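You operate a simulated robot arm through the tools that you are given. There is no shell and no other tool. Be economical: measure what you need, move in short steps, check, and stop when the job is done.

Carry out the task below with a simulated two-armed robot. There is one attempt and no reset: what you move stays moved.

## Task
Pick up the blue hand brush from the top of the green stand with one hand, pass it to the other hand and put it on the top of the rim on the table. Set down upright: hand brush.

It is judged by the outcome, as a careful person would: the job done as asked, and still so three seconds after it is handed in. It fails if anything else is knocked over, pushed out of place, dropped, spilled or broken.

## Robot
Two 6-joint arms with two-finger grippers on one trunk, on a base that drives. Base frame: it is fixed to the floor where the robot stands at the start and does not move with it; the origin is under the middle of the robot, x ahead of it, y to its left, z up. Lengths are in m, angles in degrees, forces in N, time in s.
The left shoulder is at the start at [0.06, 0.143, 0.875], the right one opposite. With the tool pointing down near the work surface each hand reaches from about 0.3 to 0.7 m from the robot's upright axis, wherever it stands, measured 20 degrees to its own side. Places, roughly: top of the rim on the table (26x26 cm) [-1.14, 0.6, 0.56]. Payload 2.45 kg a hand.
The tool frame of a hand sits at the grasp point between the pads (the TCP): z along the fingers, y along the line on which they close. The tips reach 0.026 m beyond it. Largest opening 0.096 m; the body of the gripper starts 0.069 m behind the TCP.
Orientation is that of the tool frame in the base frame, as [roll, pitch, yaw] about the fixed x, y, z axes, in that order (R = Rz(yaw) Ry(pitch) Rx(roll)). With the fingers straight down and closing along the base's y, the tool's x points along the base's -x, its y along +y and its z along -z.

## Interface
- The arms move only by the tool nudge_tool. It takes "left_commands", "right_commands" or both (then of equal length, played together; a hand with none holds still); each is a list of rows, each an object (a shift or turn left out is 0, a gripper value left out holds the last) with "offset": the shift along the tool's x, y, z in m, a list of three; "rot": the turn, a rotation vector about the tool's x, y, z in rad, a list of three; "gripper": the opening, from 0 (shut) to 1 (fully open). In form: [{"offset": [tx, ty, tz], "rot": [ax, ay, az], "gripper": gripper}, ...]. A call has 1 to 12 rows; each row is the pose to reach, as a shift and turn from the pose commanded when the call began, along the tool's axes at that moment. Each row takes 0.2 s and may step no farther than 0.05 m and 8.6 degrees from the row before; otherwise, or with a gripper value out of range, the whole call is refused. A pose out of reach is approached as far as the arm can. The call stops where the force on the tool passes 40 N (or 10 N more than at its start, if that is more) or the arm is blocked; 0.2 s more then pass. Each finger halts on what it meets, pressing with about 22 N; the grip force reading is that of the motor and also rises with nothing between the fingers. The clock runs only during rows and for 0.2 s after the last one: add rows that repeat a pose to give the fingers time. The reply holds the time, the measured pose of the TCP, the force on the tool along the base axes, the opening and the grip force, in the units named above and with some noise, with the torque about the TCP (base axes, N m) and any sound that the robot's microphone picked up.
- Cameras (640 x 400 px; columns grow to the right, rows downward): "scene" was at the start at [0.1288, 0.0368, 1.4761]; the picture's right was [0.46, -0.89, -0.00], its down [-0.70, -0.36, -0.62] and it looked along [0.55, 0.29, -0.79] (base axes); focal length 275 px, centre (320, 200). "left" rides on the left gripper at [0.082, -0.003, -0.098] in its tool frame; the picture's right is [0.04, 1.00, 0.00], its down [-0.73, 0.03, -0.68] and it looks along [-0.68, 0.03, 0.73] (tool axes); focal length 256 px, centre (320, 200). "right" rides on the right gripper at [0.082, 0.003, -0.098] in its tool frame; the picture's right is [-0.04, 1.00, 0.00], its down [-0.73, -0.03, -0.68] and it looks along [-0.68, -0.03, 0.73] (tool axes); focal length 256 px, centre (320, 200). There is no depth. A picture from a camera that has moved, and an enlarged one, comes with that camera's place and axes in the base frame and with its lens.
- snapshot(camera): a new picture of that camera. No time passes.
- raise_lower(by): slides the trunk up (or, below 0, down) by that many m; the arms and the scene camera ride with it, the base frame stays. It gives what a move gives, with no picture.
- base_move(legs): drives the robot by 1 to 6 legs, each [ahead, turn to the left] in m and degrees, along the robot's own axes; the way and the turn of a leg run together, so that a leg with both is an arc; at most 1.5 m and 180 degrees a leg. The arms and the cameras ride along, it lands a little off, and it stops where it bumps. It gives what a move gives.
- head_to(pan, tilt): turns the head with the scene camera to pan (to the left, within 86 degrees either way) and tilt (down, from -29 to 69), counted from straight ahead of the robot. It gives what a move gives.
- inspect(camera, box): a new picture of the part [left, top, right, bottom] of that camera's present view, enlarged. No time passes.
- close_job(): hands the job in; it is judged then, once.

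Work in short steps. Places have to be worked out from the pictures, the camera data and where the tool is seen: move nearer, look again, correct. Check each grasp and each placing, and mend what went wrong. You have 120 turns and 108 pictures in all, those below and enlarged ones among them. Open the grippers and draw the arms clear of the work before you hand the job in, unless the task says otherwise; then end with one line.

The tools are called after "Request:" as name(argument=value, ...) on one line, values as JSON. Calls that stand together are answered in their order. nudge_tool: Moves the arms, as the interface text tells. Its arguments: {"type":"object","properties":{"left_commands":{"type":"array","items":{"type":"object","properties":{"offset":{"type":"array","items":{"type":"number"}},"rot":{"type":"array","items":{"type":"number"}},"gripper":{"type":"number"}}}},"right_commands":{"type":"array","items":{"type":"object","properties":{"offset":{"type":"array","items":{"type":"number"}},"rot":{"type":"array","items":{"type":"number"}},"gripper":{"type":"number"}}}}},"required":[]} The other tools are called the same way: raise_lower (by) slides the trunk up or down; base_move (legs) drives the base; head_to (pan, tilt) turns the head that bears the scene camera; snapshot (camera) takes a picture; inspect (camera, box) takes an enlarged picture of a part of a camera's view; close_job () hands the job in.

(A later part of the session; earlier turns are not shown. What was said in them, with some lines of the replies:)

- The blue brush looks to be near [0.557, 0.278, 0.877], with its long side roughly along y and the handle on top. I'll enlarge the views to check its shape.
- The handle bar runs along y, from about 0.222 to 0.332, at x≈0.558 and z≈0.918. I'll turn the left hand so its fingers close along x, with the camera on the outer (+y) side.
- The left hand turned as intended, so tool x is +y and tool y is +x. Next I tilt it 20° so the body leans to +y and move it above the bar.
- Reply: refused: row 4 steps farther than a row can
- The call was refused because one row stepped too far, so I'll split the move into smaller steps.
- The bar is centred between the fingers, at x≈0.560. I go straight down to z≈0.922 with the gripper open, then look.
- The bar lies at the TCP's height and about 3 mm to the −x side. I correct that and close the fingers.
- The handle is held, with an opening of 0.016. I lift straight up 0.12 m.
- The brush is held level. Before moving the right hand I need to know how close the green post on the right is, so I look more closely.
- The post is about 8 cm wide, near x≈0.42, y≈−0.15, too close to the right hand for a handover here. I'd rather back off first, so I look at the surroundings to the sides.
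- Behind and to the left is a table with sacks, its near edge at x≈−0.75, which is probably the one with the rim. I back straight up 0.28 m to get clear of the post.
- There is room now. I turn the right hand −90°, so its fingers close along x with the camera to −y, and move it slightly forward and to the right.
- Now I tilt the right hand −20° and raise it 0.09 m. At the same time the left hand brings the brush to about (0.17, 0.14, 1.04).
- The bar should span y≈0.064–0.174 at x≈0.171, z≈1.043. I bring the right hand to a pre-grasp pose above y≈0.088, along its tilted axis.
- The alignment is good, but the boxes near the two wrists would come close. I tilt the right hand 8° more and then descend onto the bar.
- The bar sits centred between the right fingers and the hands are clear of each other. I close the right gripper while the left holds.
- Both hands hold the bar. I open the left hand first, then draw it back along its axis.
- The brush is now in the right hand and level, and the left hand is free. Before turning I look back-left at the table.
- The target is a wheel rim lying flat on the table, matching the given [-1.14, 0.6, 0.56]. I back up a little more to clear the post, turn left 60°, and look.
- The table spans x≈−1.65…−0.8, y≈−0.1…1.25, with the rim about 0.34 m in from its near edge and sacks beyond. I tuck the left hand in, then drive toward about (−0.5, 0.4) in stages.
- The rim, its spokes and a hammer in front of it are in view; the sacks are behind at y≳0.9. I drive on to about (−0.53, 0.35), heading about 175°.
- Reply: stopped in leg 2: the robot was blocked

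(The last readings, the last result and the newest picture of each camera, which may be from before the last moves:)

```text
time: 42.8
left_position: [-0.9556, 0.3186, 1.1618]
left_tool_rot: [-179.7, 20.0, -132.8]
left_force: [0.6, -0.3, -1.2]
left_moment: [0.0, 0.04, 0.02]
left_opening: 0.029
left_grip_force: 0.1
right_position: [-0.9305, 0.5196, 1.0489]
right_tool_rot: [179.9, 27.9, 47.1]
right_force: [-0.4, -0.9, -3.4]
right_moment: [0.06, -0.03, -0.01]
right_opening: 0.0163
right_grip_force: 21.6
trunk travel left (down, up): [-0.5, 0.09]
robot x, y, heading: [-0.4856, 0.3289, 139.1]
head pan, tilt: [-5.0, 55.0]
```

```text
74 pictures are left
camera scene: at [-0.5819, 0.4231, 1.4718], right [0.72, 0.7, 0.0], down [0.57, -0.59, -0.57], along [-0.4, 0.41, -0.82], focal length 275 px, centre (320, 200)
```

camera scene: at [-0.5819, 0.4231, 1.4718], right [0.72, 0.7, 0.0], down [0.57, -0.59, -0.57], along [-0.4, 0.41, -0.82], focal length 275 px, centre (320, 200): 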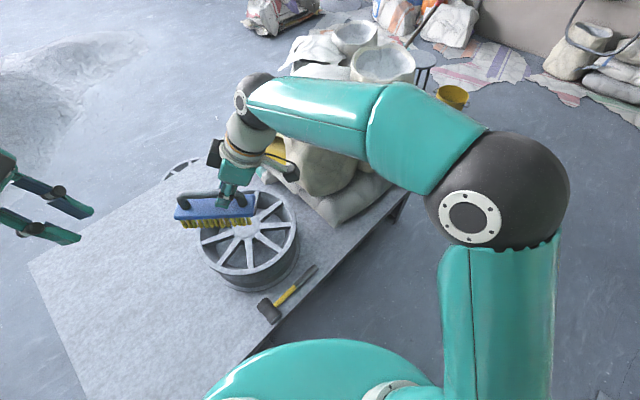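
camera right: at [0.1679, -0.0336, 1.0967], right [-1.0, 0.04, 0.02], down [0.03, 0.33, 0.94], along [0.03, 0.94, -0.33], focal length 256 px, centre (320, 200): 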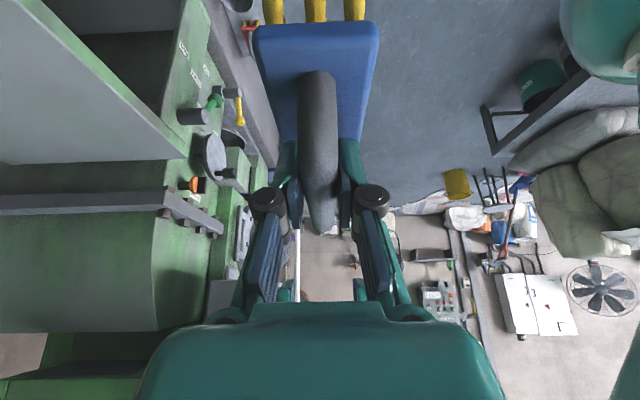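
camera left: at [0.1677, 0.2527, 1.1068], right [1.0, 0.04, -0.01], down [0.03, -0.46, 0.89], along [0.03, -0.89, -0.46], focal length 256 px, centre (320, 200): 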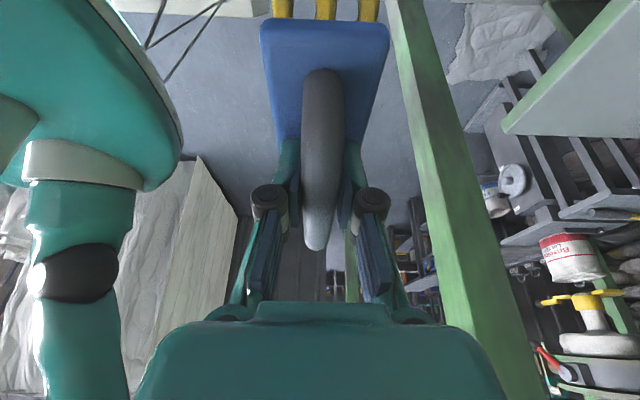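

The base touched the table edge at this distance. I back off slightly, shift along the table to y≈0.45, and turn to face the rim.

Request:
base_move(legs=[[-0.02, 0], [0, -49], [0.14, 0], [0, 88]])

Request:
head_to(pan=-15, tilt=55)

Request:
snapshot(camera="scene")

```text
time: 51.3
left_position: [-0.8316, 0.1528, 1.1608]
left_tool_rot: [-179.9, 20.0, -93.8]
left_force: [0.3, 0.8, 0.7]
left_moment: [-0.01, -0.02, 0.06]
left_opening: 0.0287
left_grip_force: 0.0
right_position: [-0.9369, 0.3253, 1.0479]
right_tool_rot: [179.9, 27.9, 86.2]
right_force: [0.4, 0.8, -2.5]
right_moment: [0.04, 0.0, -0.02]
right_opening: 0.0166
right_grip_force: 22.2
trunk travel left (down, up): [-0.5, 0.09]
robot x, y, heading: [-0.4708, 0.4928, 178.0]
head pan, tilt: [-5.0, 55.0]
```

```text
time: 52.0
left_position: [-0.8306, 0.1545, 1.1617]
left_tool_rot: [-179.9, 19.9, -93.6]
left_force: [-0.6, 0.1, 0.5]
left_moment: [-0.03, 0.03, -0.02]
left_opening: 0.0287
left_grip_force: 0.0
right_position: [-0.9368, 0.3259, 1.05]
right_tool_rot: [179.8, 27.9, 86.2]
right_force: [0.1, 1.1, -1.4]
right_moment: [0.04, 0.0, -0.02]
right_opening: 0.0164
right_grip_force: 22.2
trunk travel left (down, up): [-0.5, 0.09]
robot x, y, heading: [-0.4705, 0.489, 178.0]
head pan, tilt: [-15.0, 55.0]
```

```text
73 pictures are left
camera scene: at [-0.601, 0.5192, 1.4718], right [0.29, 0.96, 0.0], down [0.78, -0.24, -0.57], along [-0.55, 0.17, -0.82], focal length 275 px, centre (320, 200)
```

scene: 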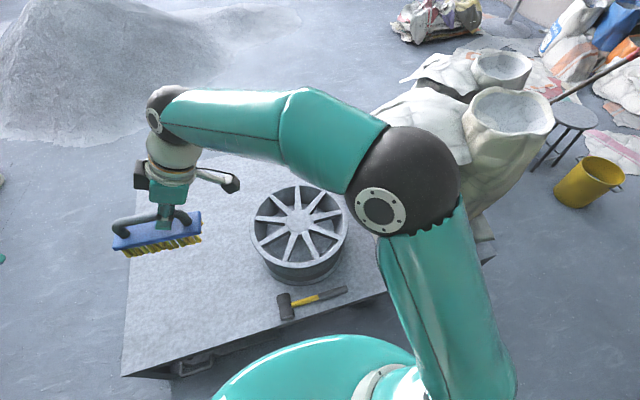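

The camera gives the rim centre as about (−1.125, 0.60), and the brush hangs about 3.4 cm to −y of the TCP. I move the right hand halfway toward (−1.125, 0.634) at this height and check the arm against the sacks.

Request:
nudge_tool(right_commands=[{"offset": [0.029, -0.0231, -0.0153]}, {"offset": [0.058, -0.0462, -0.0307]}, {"offset": [0.0869, -0.0693, -0.046]}, {"offset": [0.1159, -0.0924, -0.0613]}, {"offset": [0.1448, -0.1156, -0.0767]}, {"offset": [0.1448, -0.1156, -0.0767]}])

Request:
snapshot(camera="scene")

```text
time: 53.4
left_position: [-0.8307, 0.1529, 1.1619]
left_tool_rot: [-179.7, 19.9, -93.7]
left_force: [0.1, 0.8, 0.4]
left_moment: [0.02, 0.05, 0.0]
left_opening: 0.0288
left_grip_force: 0.0
right_position: [-1.0429, 0.4978, 1.0509]
right_tool_rot: [179.8, 27.9, 86.3]
right_force: [0.1, 0.0, -1.4]
right_moment: [0.1, 0.02, -0.01]
right_opening: 0.0165
right_grip_force: 21.7
trunk travel left (down, up): [-0.5, 0.09]
robot x, y, heading: [-0.4707, 0.4927, 177.9]
head pan, tilt: [-15.0, 55.0]
```

```text
72 pictures are left
camera scene: at [-0.6003, 0.5173, 1.4719], right [0.29, 0.96, 0.0], down [0.78, -0.24, -0.57], along [-0.55, 0.17, -0.82], focal length 275 px, centre (320, 200)
```

scene: 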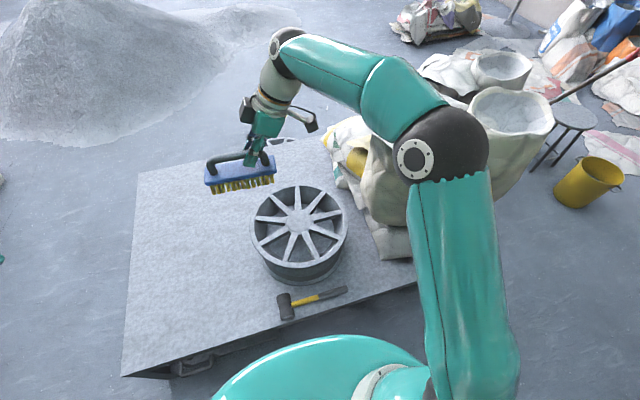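

The elbow is clear of the sacks, and the hand can come down without lowering the trunk. I finish the sideways move, then descend to z≈0.85.

Request:
nudge_tool(right_commands=[{"offset": [0.0288, -0.0227, -0.0152]}, {"offset": [0.0576, -0.0454, -0.0305]}, {"offset": [0.0864, -0.0681, -0.0457]}, {"offset": [0.1152, -0.0908, -0.061]}, {"offset": [0.1339, -0.0908, -0.0256]}, {"offset": [0.1526, -0.0908, 0.0097]}, {"offset": [0.1713, -0.0908, 0.0451]}, {"offset": [0.19, -0.0908, 0.0804]}, {"offset": [0.2088, -0.0908, 0.1158]}, {"offset": [0.2088, -0.0908, 0.1158]}])

Request:
snapshot(camera="scene")

Request:
snapshot(camera="right")

```text
time: 55.6
left_position: [-0.8299, 0.1523, 1.1628]
left_tool_rot: [-179.8, 20.0, -93.8]
left_force: [0.4, 0.5, -0.6]
left_moment: [-0.02, 0.02, -0.01]
left_opening: 0.0286
left_grip_force: 0.2
right_position: [-1.1252, 0.6314, 0.8518]
right_tool_rot: [179.9, 27.9, 86.2]
right_force: [0.5, 0.0, -2.2]
right_moment: [0.05, -0.01, 0.02]
right_opening: 0.0164
right_grip_force: 21.9
right hand out of reach, approached as far as the arm can: row 4
trunk travel left (down, up): [-0.5, 0.09]
robot x, y, heading: [-0.4716, 0.4933, 178.0]
head pan, tilt: [-15.0, 55.0]
```

```text
71 pictures are left
camera scene: at [-0.6005, 0.5177, 1.4719], right [0.29, 0.96, 0.0], down [0.78, -0.24, -0.57], along [-0.55, 0.17, -0.82], focal length 275 px, centre (320, 200)
```

scene: 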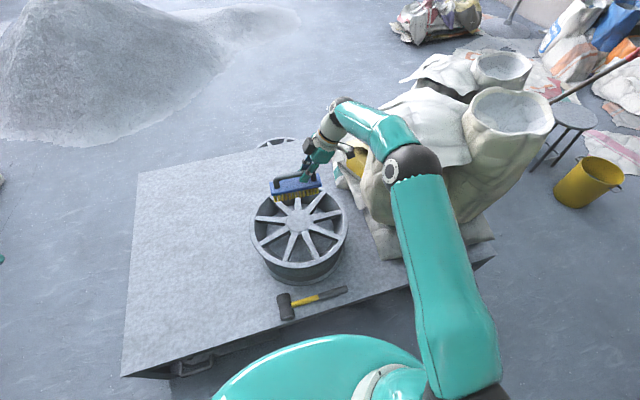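

```text
70 pictures are left
camera right: at [-1.113, 0.749, 0.8979], right [0.99, -0.1, 0.02], down [-0.05, -0.33, 0.94], along [-0.09, -0.94, -0.33], focal length 256 px, centre (320, 200)
```

right: 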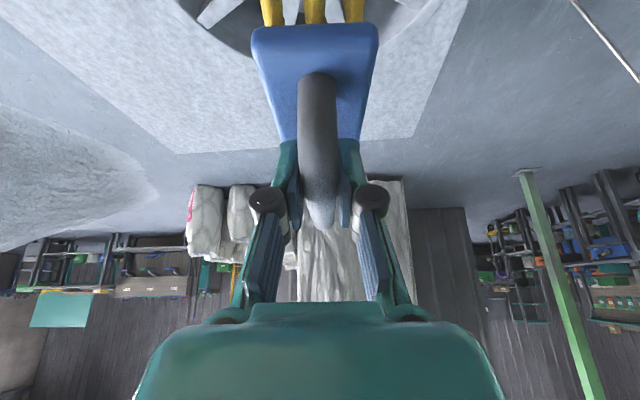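

The elbow has come low beside the sacks. A better pose has the hand leaning toward the robot, so I go up, pull back, and then turn the hand about the vertical.

Request:
nudge_tool(right_commands=[{"offset": [-0.0187, 0, -0.0354]}, {"offset": [-0.0374, 0, -0.0707]}, {"offset": [-0.0561, 0.01, -0.1061]}, {"offset": [-0.0749, 0.03, -0.1414]}, {"offset": [-0.0936, 0.06, -0.1768]}, {"offset": [-0.098, 0.095, -0.175]}, {"offset": [-0.102, 0.13, -0.172]}, {"offset": [-0.11, 0.1717, -0.168]}, {"offset": [-0.11, 0.1717, -0.168]}])

Request:
nudge_tool(right_commands=[{"rot": [0.0639, 0, 0.1208]}, {"rot": [0.1278, 0, 0.2415]}, {"rot": [0.1917, 0, 0.3623]}, {"rot": [0.2556, 0, 0.483]}, {"rot": [0.3195, 0, 0.6038]}, {"rot": [0.3834, 0, 0.7245]}, {"rot": [0.4473, 0, 0.8453]}, {"rot": [0.5112, 0, 0.966]}, {"rot": [0.5751, 0, 1.0868]}, {"rot": [0.639, 0, 1.2075]}, {"rot": [0.703, 0, 1.328]}, {"rot": [0.703, 0, 1.328]}])

Request:
snapshot(camera="scene")

```text
time: 57.6
left_position: [-0.8303, 0.1516, 1.1619]
left_tool_rot: [-179.8, 20.0, -93.7]
left_force: [0.4, -0.1, -0.6]
left_moment: [0.02, -0.05, 0.0]
left_opening: 0.029
left_grip_force: 0.0
right_position: [-0.9526, 0.6014, 1.0478]
right_tool_rot: [179.9, 27.9, 86.2]
right_force: [-0.4, -0.5, -2.1]
right_moment: [0.05, -0.01, 0.02]
right_opening: 0.0164
right_grip_force: 21.9
trunk travel left (down, up): [-0.5, 0.09]
robot x, y, heading: [-0.4722, 0.4918, 178.0]
head pan, tilt: [-15.0, 55.0]
```

```text
time: 60.2
left_position: [-0.8308, 0.1531, 1.1631]
left_tool_rot: [-179.9, 20.0, -93.8]
left_force: [-0.3, -0.7, -0.2]
left_moment: [0.01, -0.02, 0.02]
left_opening: 0.0288
left_grip_force: 0.1
right_position: [-0.954, 0.6034, 1.0487]
right_tool_rot: [180.0, 27.9, 0.0]
right_force: [-0.2, -0.1, -2.0]
right_moment: [-0.01, -0.09, -0.02]
right_opening: 0.0166
right_grip_force: 21.9
trunk travel left (down, up): [-0.5, 0.09]
robot x, y, heading: [-0.4708, 0.4906, 178.2]
head pan, tilt: [-15.0, 55.0]
```

```text
69 pictures are left
camera scene: at [-0.6006, 0.518, 1.4718], right [0.29, 0.96, 0.0], down [0.78, -0.24, -0.57], along [-0.55, 0.17, -0.82], focal length 275 px, centre (320, 200)
```

scene: 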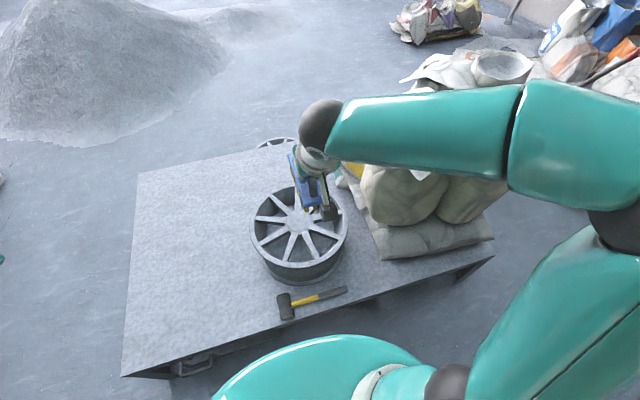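

The elbow now sits back from the sacks. Moving along the tool axis takes the hand both forward and down, so I do the first part and check.

Request:
nudge_tool(right_commands=[{"offset": [-0.001, 0.001, 0.04]}, {"offset": [-0.002, 0.002, 0.08]}, {"offset": [-0.003, 0.003, 0.12]}, {"offset": [-0.004, 0.003, 0.16]}, {"offset": [-0.004, 0.003, 0.16]}])

Request:
snapshot(camera="scene")

Request:
snapshot(camera="right")

```text
time: 61.4
left_position: [-0.8299, 0.1533, 1.1628]
left_tool_rot: [-179.9, 20.1, -93.6]
left_force: [-0.3, -0.2, 1.2]
left_moment: [0.0, 0.01, 0.02]
left_opening: 0.0288
left_grip_force: 0.1
right_position: [-1.03, 0.601, 0.9048]
right_tool_rot: [179.9, 27.8, 0.2]
right_force: [0.3, 0.1, -1.4]
right_moment: [0.03, -0.06, -0.01]
right_opening: 0.0165
right_grip_force: 21.8
trunk travel left (down, up): [-0.5, 0.09]
robot x, y, heading: [-0.4734, 0.4909, 178.2]
head pan, tilt: [-15.0, 55.0]
```

```text
68 pictures are left
camera scene: at [-0.6, 0.5177, 1.4719], right [0.29, 0.96, 0.0], down [0.78, -0.24, -0.57], along [-0.55, 0.17, -0.82], focal length 275 px, centre (320, 200)
```

scene: 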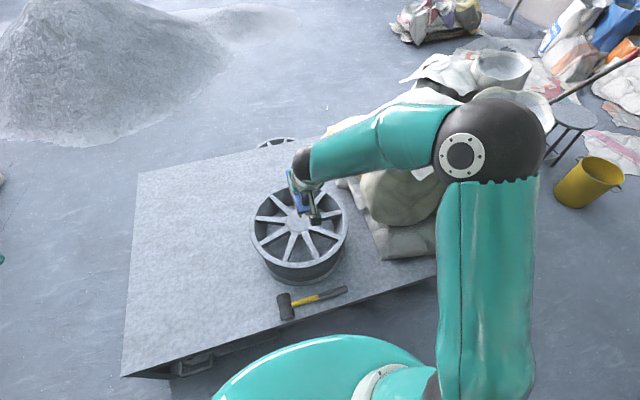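

```text
67 pictures are left
camera right: at [-0.911, 0.5973, 0.9536], right [-0.03, -1.0, 0.02], down [-0.33, 0.03, 0.94], along [-0.94, 0.02, -0.33], focal length 256 px, centre (320, 200)
```

right: 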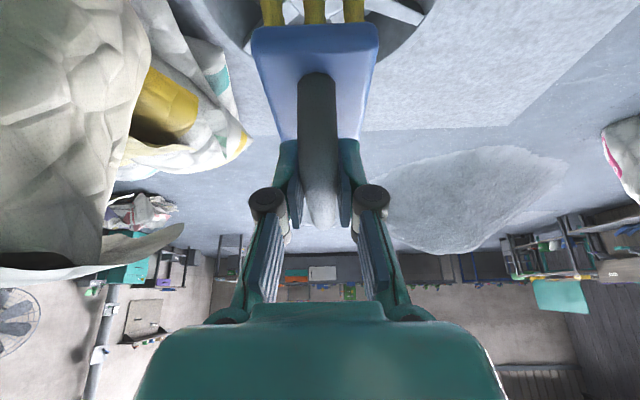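

The elbow is high and clear. I continue along the tool axis to z≈0.79 above the rim.

Request:
nudge_tool(right_commands=[{"offset": [0, 0, 0.04]}, {"offset": [0, 0, 0.08]}, {"offset": [0, 0, 0.125]}, {"offset": [0, 0, 0.125]}])

Request:
snapshot(camera="scene")

Request:
inspect(camera="scene", box=[220, 130, 400, 290])

Request:
snapshot(camera="right")

```text
time: 62.4
left_position: [-0.8291, 0.1527, 1.1633]
left_tool_rot: [-179.9, 20.0, -93.7]
left_force: [1.0, 0.1, 0.4]
left_moment: [-0.01, -0.02, 0.01]
left_opening: 0.0285
left_grip_force: 0.0
right_position: [-1.0908, 0.5985, 0.7966]
right_tool_rot: [179.9, 27.9, 0.1]
right_force: [0.2, -0.5, -1.7]
right_moment: [0.0, -0.07, 0.01]
right_opening: 0.0164
right_grip_force: 21.9
trunk travel left (down, up): [-0.5, 0.09]
robot x, y, heading: [-0.4702, 0.4925, 178.2]
head pan, tilt: [-15.0, 55.0]
```

```text
66 pictures are left
camera scene: at [-0.5998, 0.5177, 1.472], right [0.29, 0.96, 0.0], down [0.78, -0.24, -0.57], along [-0.55, 0.17, -0.82], focal length 275 px, centre (320, 200)
```

scene: 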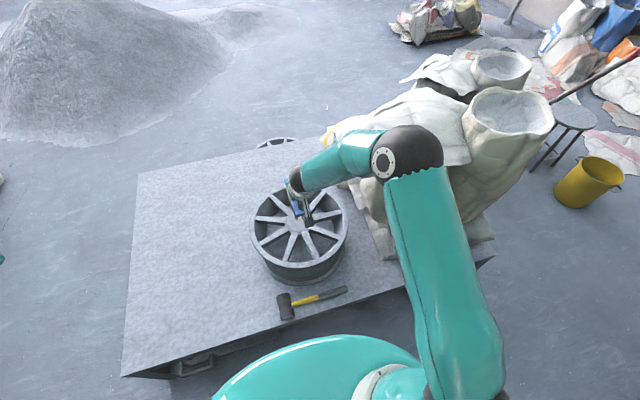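

```text
2.50 times, centred on (310, 210) of scene
camera zoom: at [-0.5998, 0.5177, 1.472], right [0.29, 0.96, 0.0], down [0.78, -0.24, -0.57], along [-0.55, 0.17, -0.82], focal length 688 px, centre (345, 175)
```

zoom: 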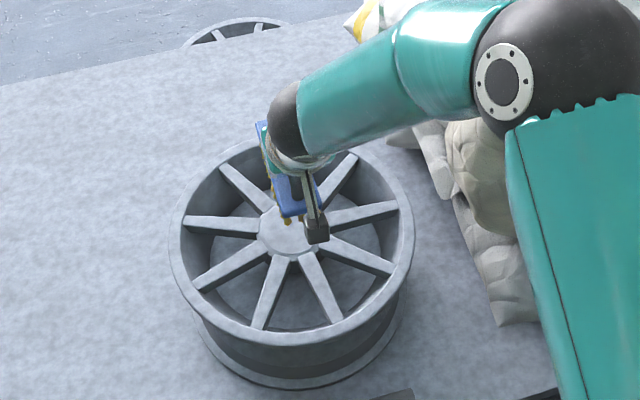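

```text
64 pictures are left
camera right: at [-0.9715, 0.5953, 0.8443], right [-0.03, -1.0, 0.02], down [-0.33, 0.03, 0.94], along [-0.94, 0.02, -0.33], focal length 256 px, centre (320, 200)
```

right: 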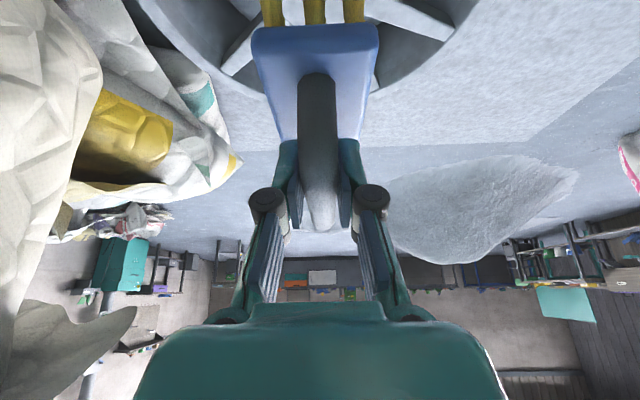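

The elbow drops as the arm reaches down, so I raise the hand 0.15 m with the arm and lower the trunk instead. That keeps the elbow higher and further back from the sacks.

Request:
nudge_tool(right_commands=[{"offset": [-0.0176, 0, -0.0332]}, {"offset": [-0.0351, 0, -0.0663]}, {"offset": [-0.0527, 0, -0.0995]}, {"offset": [-0.0702, 0, -0.1326]}, {"offset": [-0.0702, 0, -0.1326]}])

Request:
snapshot(camera="scene")

```text
time: 63.6
left_position: [-0.831, 0.1536, 1.1624]
left_tool_rot: [-179.8, 20.0, -93.7]
left_force: [-0.8, 0.3, 0.3]
left_moment: [-0.03, 0.02, 0.01]
left_opening: 0.0289
left_grip_force: 0.0
right_position: [-1.092, 0.6, 0.9496]
right_tool_rot: [180.0, 27.8, 0.1]
right_force: [-0.6, -0.6, -2.3]
right_moment: [-0.01, -0.07, -0.03]
right_opening: 0.0166
right_grip_force: 21.4
trunk travel left (down, up): [-0.5, 0.09]
robot x, y, heading: [-0.4702, 0.4899, 177.9]
head pan, tilt: [-15.0, 55.0]
```

```text
63 pictures are left
camera scene: at [-0.6014, 0.5178, 1.4717], right [0.29, 0.96, 0.0], down [0.78, -0.24, -0.57], along [-0.55, 0.17, -0.82], focal length 275 px, centre (320, 200)
```

scene: 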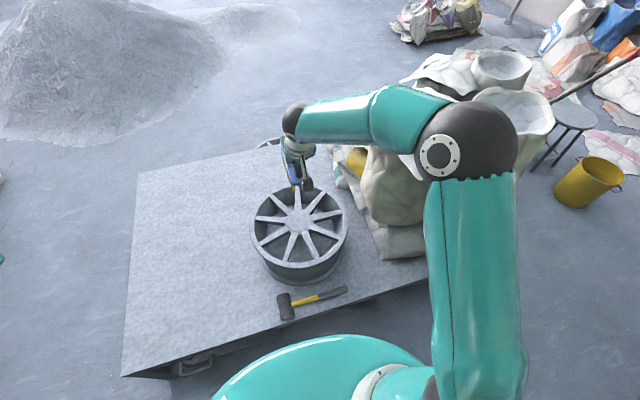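

The elbow is now near (−0.85, 0.83, 1.17), well away from the sacks. I lower the trunk 0.15 m and check.

Request:
raise_lower(by=-0.15)

Request:
snapshot(camera="scene")

```text
time: 65.4
left_position: [-0.8304, 0.1519, 1.013]
left_tool_rot: [-179.9, 20.1, -93.7]
left_force: [-0.3, 0.4, -0.8]
left_moment: [0.01, 0.01, 0.0]
left_opening: 0.0291
left_grip_force: 0.0
right_position: [-1.0906, 0.6006, 0.8017]
right_tool_rot: [179.9, 27.8, 0.2]
right_force: [-0.4, -0.7, -0.7]
right_moment: [-0.02, -0.06, -0.02]
right_opening: 0.0164
right_grip_force: 21.6
trunk travel left (down, up): [-0.35, 0.24]
robot x, y, heading: [-0.476, 0.4915, 177.9]
head pan, tilt: [-15.0, 55.0]
```

```text
62 pictures are left
camera scene: at [-0.6006, 0.5178, 1.3219], right [0.29, 0.96, 0.0], down [0.78, -0.24, -0.57], along [-0.55, 0.17, -0.82], focal length 275 px, centre (320, 200)
```

scene: 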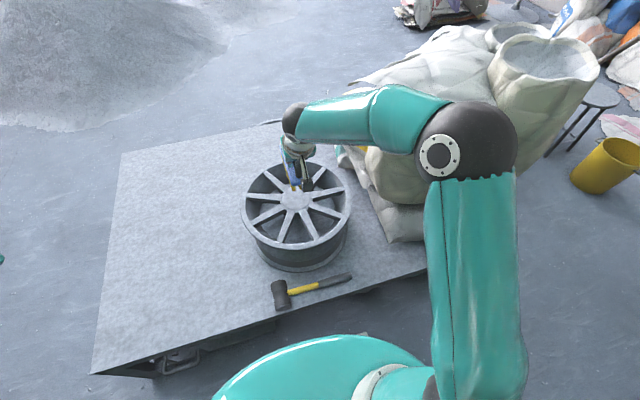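

The arm has good clearance, and the rim centre is confirmed at (−1.122, 0.598). I lower the trunk 0.10 m more, to just above the rim.

Request:
raise_lower(by=-0.1)

Request:
snapshot(camera="scene")

Request:
snapshot(camera="right")

Request:
snapshot(camera="left")

```text
time: 66.7
left_position: [-0.8307, 0.1522, 0.9115]
left_tool_rot: [-179.7, 20.0, -93.7]
left_force: [0.7, -0.1, -0.5]
left_moment: [-0.02, -0.03, 0.03]
left_opening: 0.0289
left_grip_force: 0.1
right_position: [-1.0909, 0.6012, 0.7011]
right_tool_rot: [180.0, 27.8, 0.2]
right_force: [-0.1, -0.1, -2.5]
right_moment: [-0.02, -0.04, 0.01]
right_opening: 0.0161
right_grip_force: 22.2
trunk travel left (down, up): [-0.25, 0.34]
robot x, y, heading: [-0.4688, 0.4941, 177.9]
head pan, tilt: [-15.0, 55.0]
```

```text
61 pictures are left
camera scene: at [-0.6005, 0.5178, 1.2219], right [0.29, 0.96, 0.0], down [0.78, -0.24, -0.57], along [-0.55, 0.17, -0.82], focal length 275 px, centre (320, 200)
```

scene: 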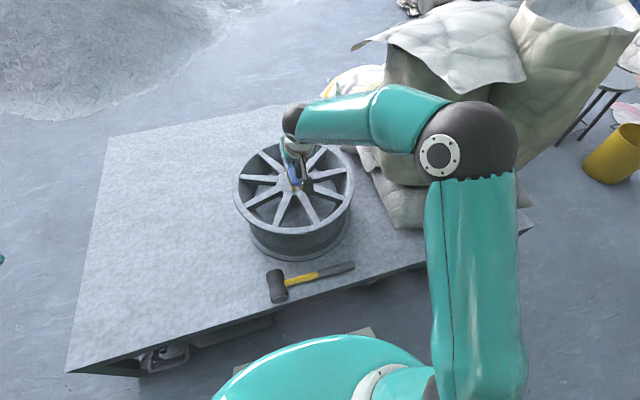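

```text
60 pictures are left
camera right: at [-0.9713, 0.5975, 0.7487], right [-0.03, -1.0, 0.02], down [-0.33, 0.03, 0.94], along [-0.94, 0.02, -0.33], focal length 256 px, centre (320, 200)
```

right: 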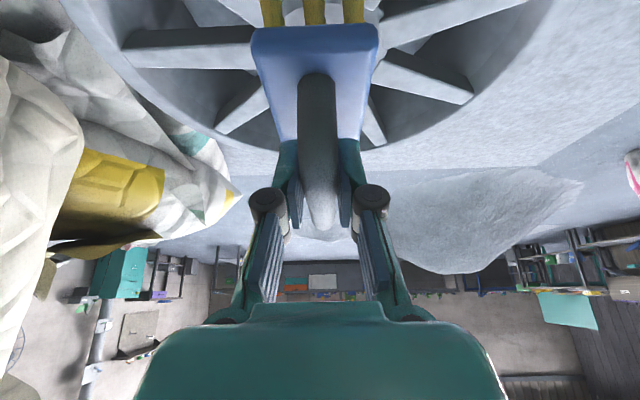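

```text
59 pictures are left
camera left: at [-0.8341, 0.0425, 0.9768], right [-1.0, 0.03, -0.02], down [0.0, 0.46, 0.89], along [0.03, 0.89, -0.46], focal length 256 px, centre (320, 200)
```

left: 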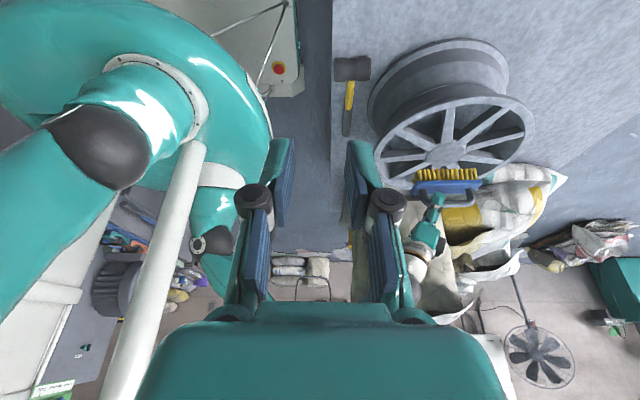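

The left camera sees the brush side-on, centred above the hub. I descend 5 cm with the arm and look again.

Request:
nudge_tool(right_commands=[{"offset": [0.0084, 0, 0.0159]}, {"offset": [0.0159, 0, 0.0301]}, {"offset": [0.0225, 0, 0.0424]}, {"offset": [0.0225, 0, 0.0424]}])

Request:
inspect(camera="left", box=[350, 60, 560, 260])

```text
time: 67.7
left_position: [-0.8298, 0.1522, 0.9124]
left_tool_rot: [-179.8, 20.0, -93.7]
left_force: [-0.5, -0.1, -0.7]
left_moment: [-0.03, 0.01, -0.02]
left_opening: 0.0289
left_grip_force: 0.0
right_position: [-1.0889, 0.6002, 0.6537]
right_tool_rot: [179.9, 27.7, 0.1]
right_force: [0.2, -0.1, -2.6]
right_moment: [0.01, -0.04, 0.03]
right_opening: 0.0166
right_grip_force: 22.0
trunk travel left (down, up): [-0.25, 0.34]
robot x, y, heading: [-0.4706, 0.4941, 177.9]
head pan, tilt: [-15.0, 55.0]
```

```text
2.00 times, centred on (455, 160) of left
camera zoom: at [-0.8343, 0.0425, 0.9767], right [-1.0, 0.03, -0.02], down [0.0, 0.46, 0.89], along [0.03, 0.89, -0.46], focal length 512 px, centre (50, 280)
```

zoom: 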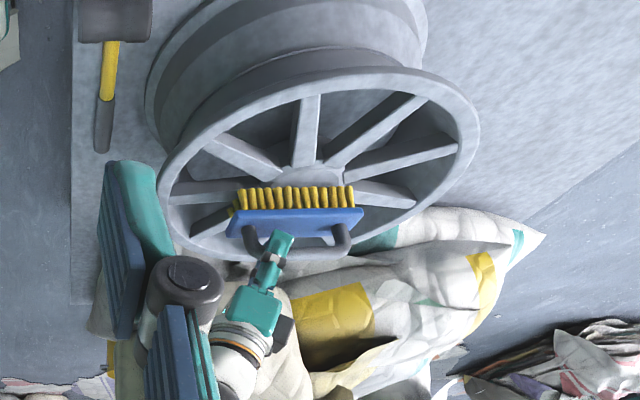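

The bristles are about a centimetre above the spokes. I descend in small steps and watch the force.

Request:
nudge_tool(right_commands=[{"offset": [0.0023, 0, 0.0044]}, {"offset": [0.0047, 0, 0.0088]}, {"offset": [0.0047, 0, 0.0088]}])

```text
time: 68.5
left_position: [-0.8295, 0.1531, 0.9123]
left_tool_rot: [-179.8, 20.0, -93.7]
left_force: [0.1, 0.2, 0.1]
left_moment: [0.02, -0.04, 0.03]
left_opening: 0.029
left_grip_force: 0.1
right_position: [-1.0916, 0.6018, 0.6474]
right_tool_rot: [179.9, 28.1, 0.1]
right_force: [4.0, -1.1, 9.3]
right_moment: [0.0, 0.79, 0.0]
right_opening: 0.0165
right_grip_force: 22.1
trunk travel left (down, up): [-0.25, 0.34]
robot x, y, heading: [-0.4729, 0.4932, 177.9]
head pan, tilt: [-15.0, 55.0]
```

There is contact: about 12 N upward, with a moment suggesting the far end touches first. I take a look.

Request:
inspect(camera="left", box=[390, 100, 510, 215])

Request:
snapshot(camera="right")

```text
3.48 times, centred on (450, 158) of left
camera zoom: at [-0.833, 0.0423, 0.9773], right [-1.0, 0.03, -0.02], down [0.0, 0.46, 0.89], along [0.03, 0.89, -0.46], focal length 890 px, centre (-132, 348)
```

zoom: 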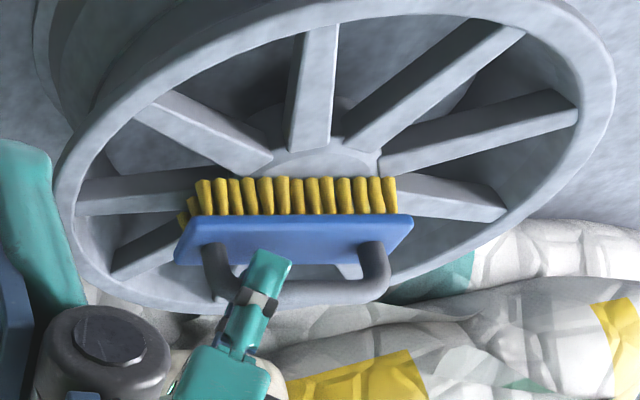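

```text
56 pictures are left
camera right: at [-0.9711, 0.598, 0.6937], right [-0.03, -1.0, 0.02], down [-0.33, 0.03, 0.94], along [-0.94, 0.02, -0.33], focal length 256 px, centre (320, 200)
```

right: 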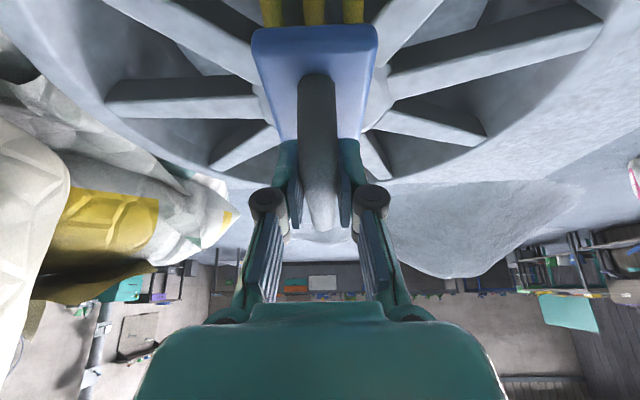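

The brush is level and touching at the far end. I lower 2 mm more to seat the near end before release.

Request:
nudge_tool(right_commands=[{"offset": [0.001, 0, 0.0018]}, {"offset": [0.001, 0, 0.0018]}])

```text
time: 69.1
left_position: [-0.8272, 0.1534, 0.913]
left_tool_rot: [-179.9, 20.0, -93.7]
left_force: [0.3, 0.7, -0.1]
left_moment: [0.0, 0.0, 0.04]
left_opening: 0.0287
left_grip_force: 0.2
right_position: [-1.0906, 0.6001, 0.6455]
right_tool_rot: [180.0, 28.2, 0.1]
right_force: [4.8, -1.2, 24.7]
right_moment: [0.02, 0.07, 0.0]
right_opening: 0.0164
right_grip_force: 22.3
trunk travel left (down, up): [-0.25, 0.34]
robot x, y, heading: [-0.4693, 0.4921, 178.2]
head pan, tilt: [-15.0, 55.0]
```

The moment has vanished and the force has risen, so the whole brush is seated. I ease off 1.5 mm and open the gripper.

Request:
nudge_tool(right_commands=[{"offset": [-0.0007, 0, -0.0013]}, {"offset": [-0.0007, 0, -0.0013], "gripper": 0.3}, {"offset": [-0.0007, 0, -0.0013], "gripper": 0.6}, {"offset": [-0.0007, 0, -0.0013], "gripper": 0.6}, {"offset": [-0.0007, 0, -0.0013], "gripper": 0.6}])

Request:
inspect(camera="left", box=[390, 100, 510, 215])

Request:
snapshot(camera="right")

```text
time: 70.3
left_position: [-0.829, 0.1529, 0.9106]
left_tool_rot: [-179.7, 20.0, -93.6]
left_force: [-0.4, -0.2, -0.1]
left_moment: [0.02, -0.02, 0.05]
left_opening: 0.029
left_grip_force: 0.1
right_position: [-1.0899, 0.6009, 0.6426]
right_tool_rot: [180.0, 27.8, 0.1]
right_force: [-0.4, 0.3, 0.0]
right_moment: [-0.01, 0.01, -0.01]
right_opening: 0.0576
right_grip_force: 0.0
trunk travel left (down, up): [-0.25, 0.34]
robot x, y, heading: [-0.4704, 0.4937, 177.9]
head pan, tilt: [-15.0, 55.0]
```

```text
3.48 times, centred on (450, 158) of left
camera zoom: at [-0.834, 0.0424, 0.9767], right [-1.0, 0.03, -0.02], down [0.0, 0.46, 0.89], along [0.03, 0.89, -0.46], focal length 890 px, centre (-132, 348)
```

zoom: 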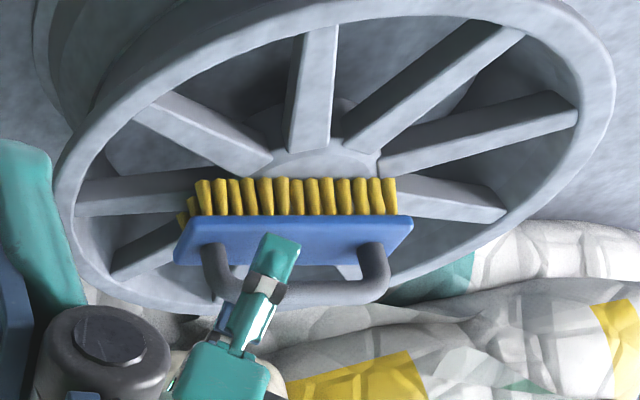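

```text
54 pictures are left
camera right: at [-0.9717, 0.5977, 0.6908], right [-0.03, -1.0, 0.02], down [-0.33, 0.03, 0.94], along [-0.94, 0.02, -0.33], focal length 256 px, centre (320, 200)
```

right: 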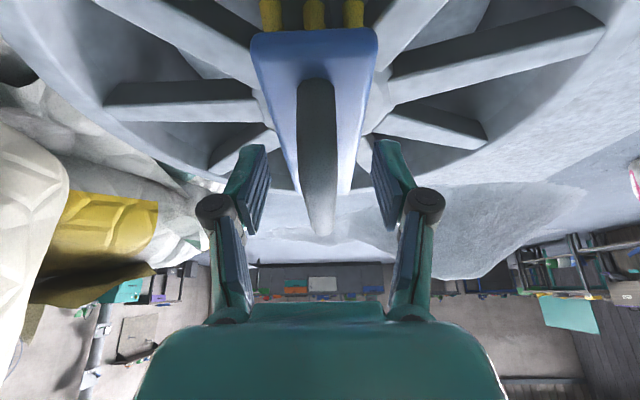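

The brush stands level on the spokes and is released. I draw the hand back along its axis and then up.

Request:
nudge_tool(right_commands=[{"offset": [0, 0, -0.02]}, {"offset": [0, 0, -0.05]}, {"offset": [0, 0, -0.09]}, {"offset": [0, 0, -0.13]}, {"offset": [0, 0, -0.17]}, {"offset": [0, 0, -0.21]}, {"offset": [0, 0, -0.21]}])

Request:
snapshot(camera="scene")

Request:
snapshot(camera="left")

```text
time: 71.9
left_position: [-0.8311, 0.1531, 0.9121]
left_tool_rot: [-179.9, 20.0, -93.7]
left_force: [1.3, -1.6, -0.3]
left_moment: [0.01, -0.01, -0.01]
left_opening: 0.0287
left_grip_force: 0.2
right_position: [-0.9924, 0.6011, 0.8266]
right_tool_rot: [179.9, 27.7, 0.0]
right_force: [0.3, 0.2, 0.8]
right_moment: [0.01, 0.01, -0.03]
right_opening: 0.0575
right_grip_force: 0.0
trunk travel left (down, up): [-0.25, 0.34]
robot x, y, heading: [-0.4749, 0.4962, 177.9]
head pan, tilt: [-15.0, 55.0]
```

```text
53 pictures are left
camera scene: at [-0.6003, 0.5178, 1.2218], right [0.29, 0.96, 0.0], down [0.78, -0.24, -0.57], along [-0.55, 0.17, -0.82], focal length 275 px, centre (320, 200)
```

scene: 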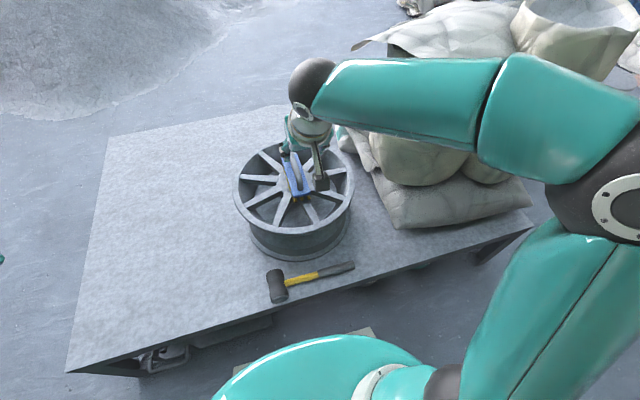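

```text
52 pictures are left
camera left: at [-0.8339, 0.0424, 0.9768], right [-1.0, 0.03, -0.02], down [0.0, 0.46, 0.89], along [0.03, 0.89, -0.46], focal length 256 px, centre (320, 200)
```

left: 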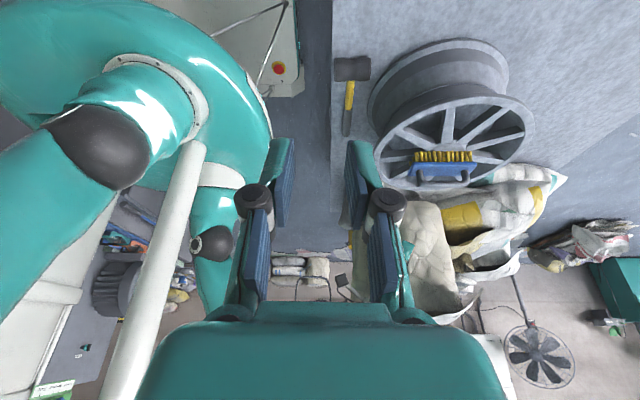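

The brush stands on the hub and spokes, centred and upright. I raise the trunk to bring both arms up, open both grippers, and take a last look.

Request:
raise_lower(by=0.2)

Request:
nudge_tool(left_commands=[{"gripper": 1}, {"gripper": 1}, {"gripper": 1}], right_commands=[{"offset": [0.02, 0, -0.02], "gripper": 1}, {"offset": [0.04, 0, -0.04], "gripper": 1}, {"offset": [0.06, 0, -0.06], "gripper": 1}])

Request:
inspect(camera="scene", box=[180, 120, 460, 320])

Request:
snapshot(camera="left")

```text
time: 74.1
left_position: [-0.8297, 0.1533, 1.1119]
left_tool_rot: [-179.9, 19.9, -93.7]
left_force: [0.4, -0.1, -0.4]
left_moment: [-0.01, -0.07, -0.02]
left_opening: 0.0289
left_grip_force: 0.0
right_position: [-0.9931, 0.6008, 1.0272]
right_tool_rot: [180.0, 27.8, 0.3]
right_force: [-0.8, 0.3, 0.4]
right_moment: [-0.02, -0.01, -0.04]
right_opening: 0.0575
right_grip_force: 0.1
trunk travel left (down, up): [-0.45, 0.14]
robot x, y, heading: [-0.4716, 0.4923, 177.9]
head pan, tilt: [-15.0, 55.0]
```

```text
time: 74.9
left_position: [-0.8289, 0.1531, 1.1123]
left_tool_rot: [-179.9, 20.0, -93.8]
left_force: [0.4, -0.9, 0.2]
left_moment: [0.02, 0.01, -0.01]
left_opening: 0.0964
left_grip_force: 0.2
right_position: [-0.9094, 0.601, 1.0514]
right_tool_rot: [180.0, 27.9, 0.0]
right_force: [0.3, 0.7, 0.0]
right_moment: [0.0, 0.01, -0.02]
right_opening: 0.0959
right_grip_force: 0.1
trunk travel left (down, up): [-0.45, 0.14]
robot x, y, heading: [-0.471, 0.4933, 178.1]
head pan, tilt: [-15.0, 55.0]
```

```text
2.00 times, centred on (320, 220) of scene
camera zoom: at [-0.5994, 0.5179, 1.422], right [0.29, 0.96, 0.0], down [0.78, -0.24, -0.57], along [-0.55, 0.17, -0.82], focal length 550 px, centre (320, 160)
```

zoom: 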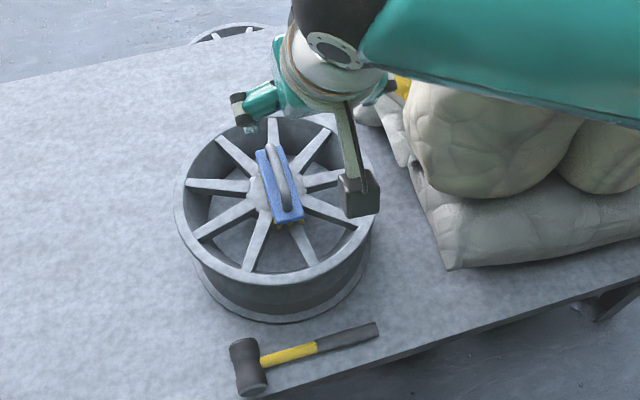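

```text
50 pictures are left
camera left: at [-0.8331, 0.0425, 1.1772], right [-1.0, 0.03, -0.02], down [0.0, 0.46, 0.89], along [0.03, 0.89, -0.46], focal length 256 px, centre (320, 200)
```

left: 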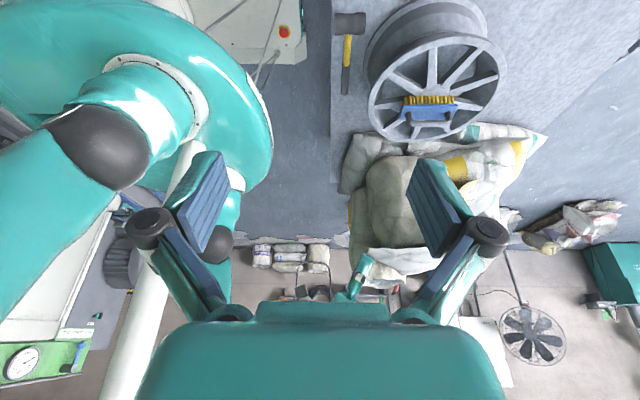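

The brush rests upright and centred on the rim, both hands are open and clear, and nothing else looks disturbed. I hand the job in.

Request:
close_job()

```text
The job is handed in.
```

The left hand picked up the blue hand brush and passed it to the right, which set it upright on top of the wheel rim; nothing looked disturbed, though the base touched the table edge once on the way.
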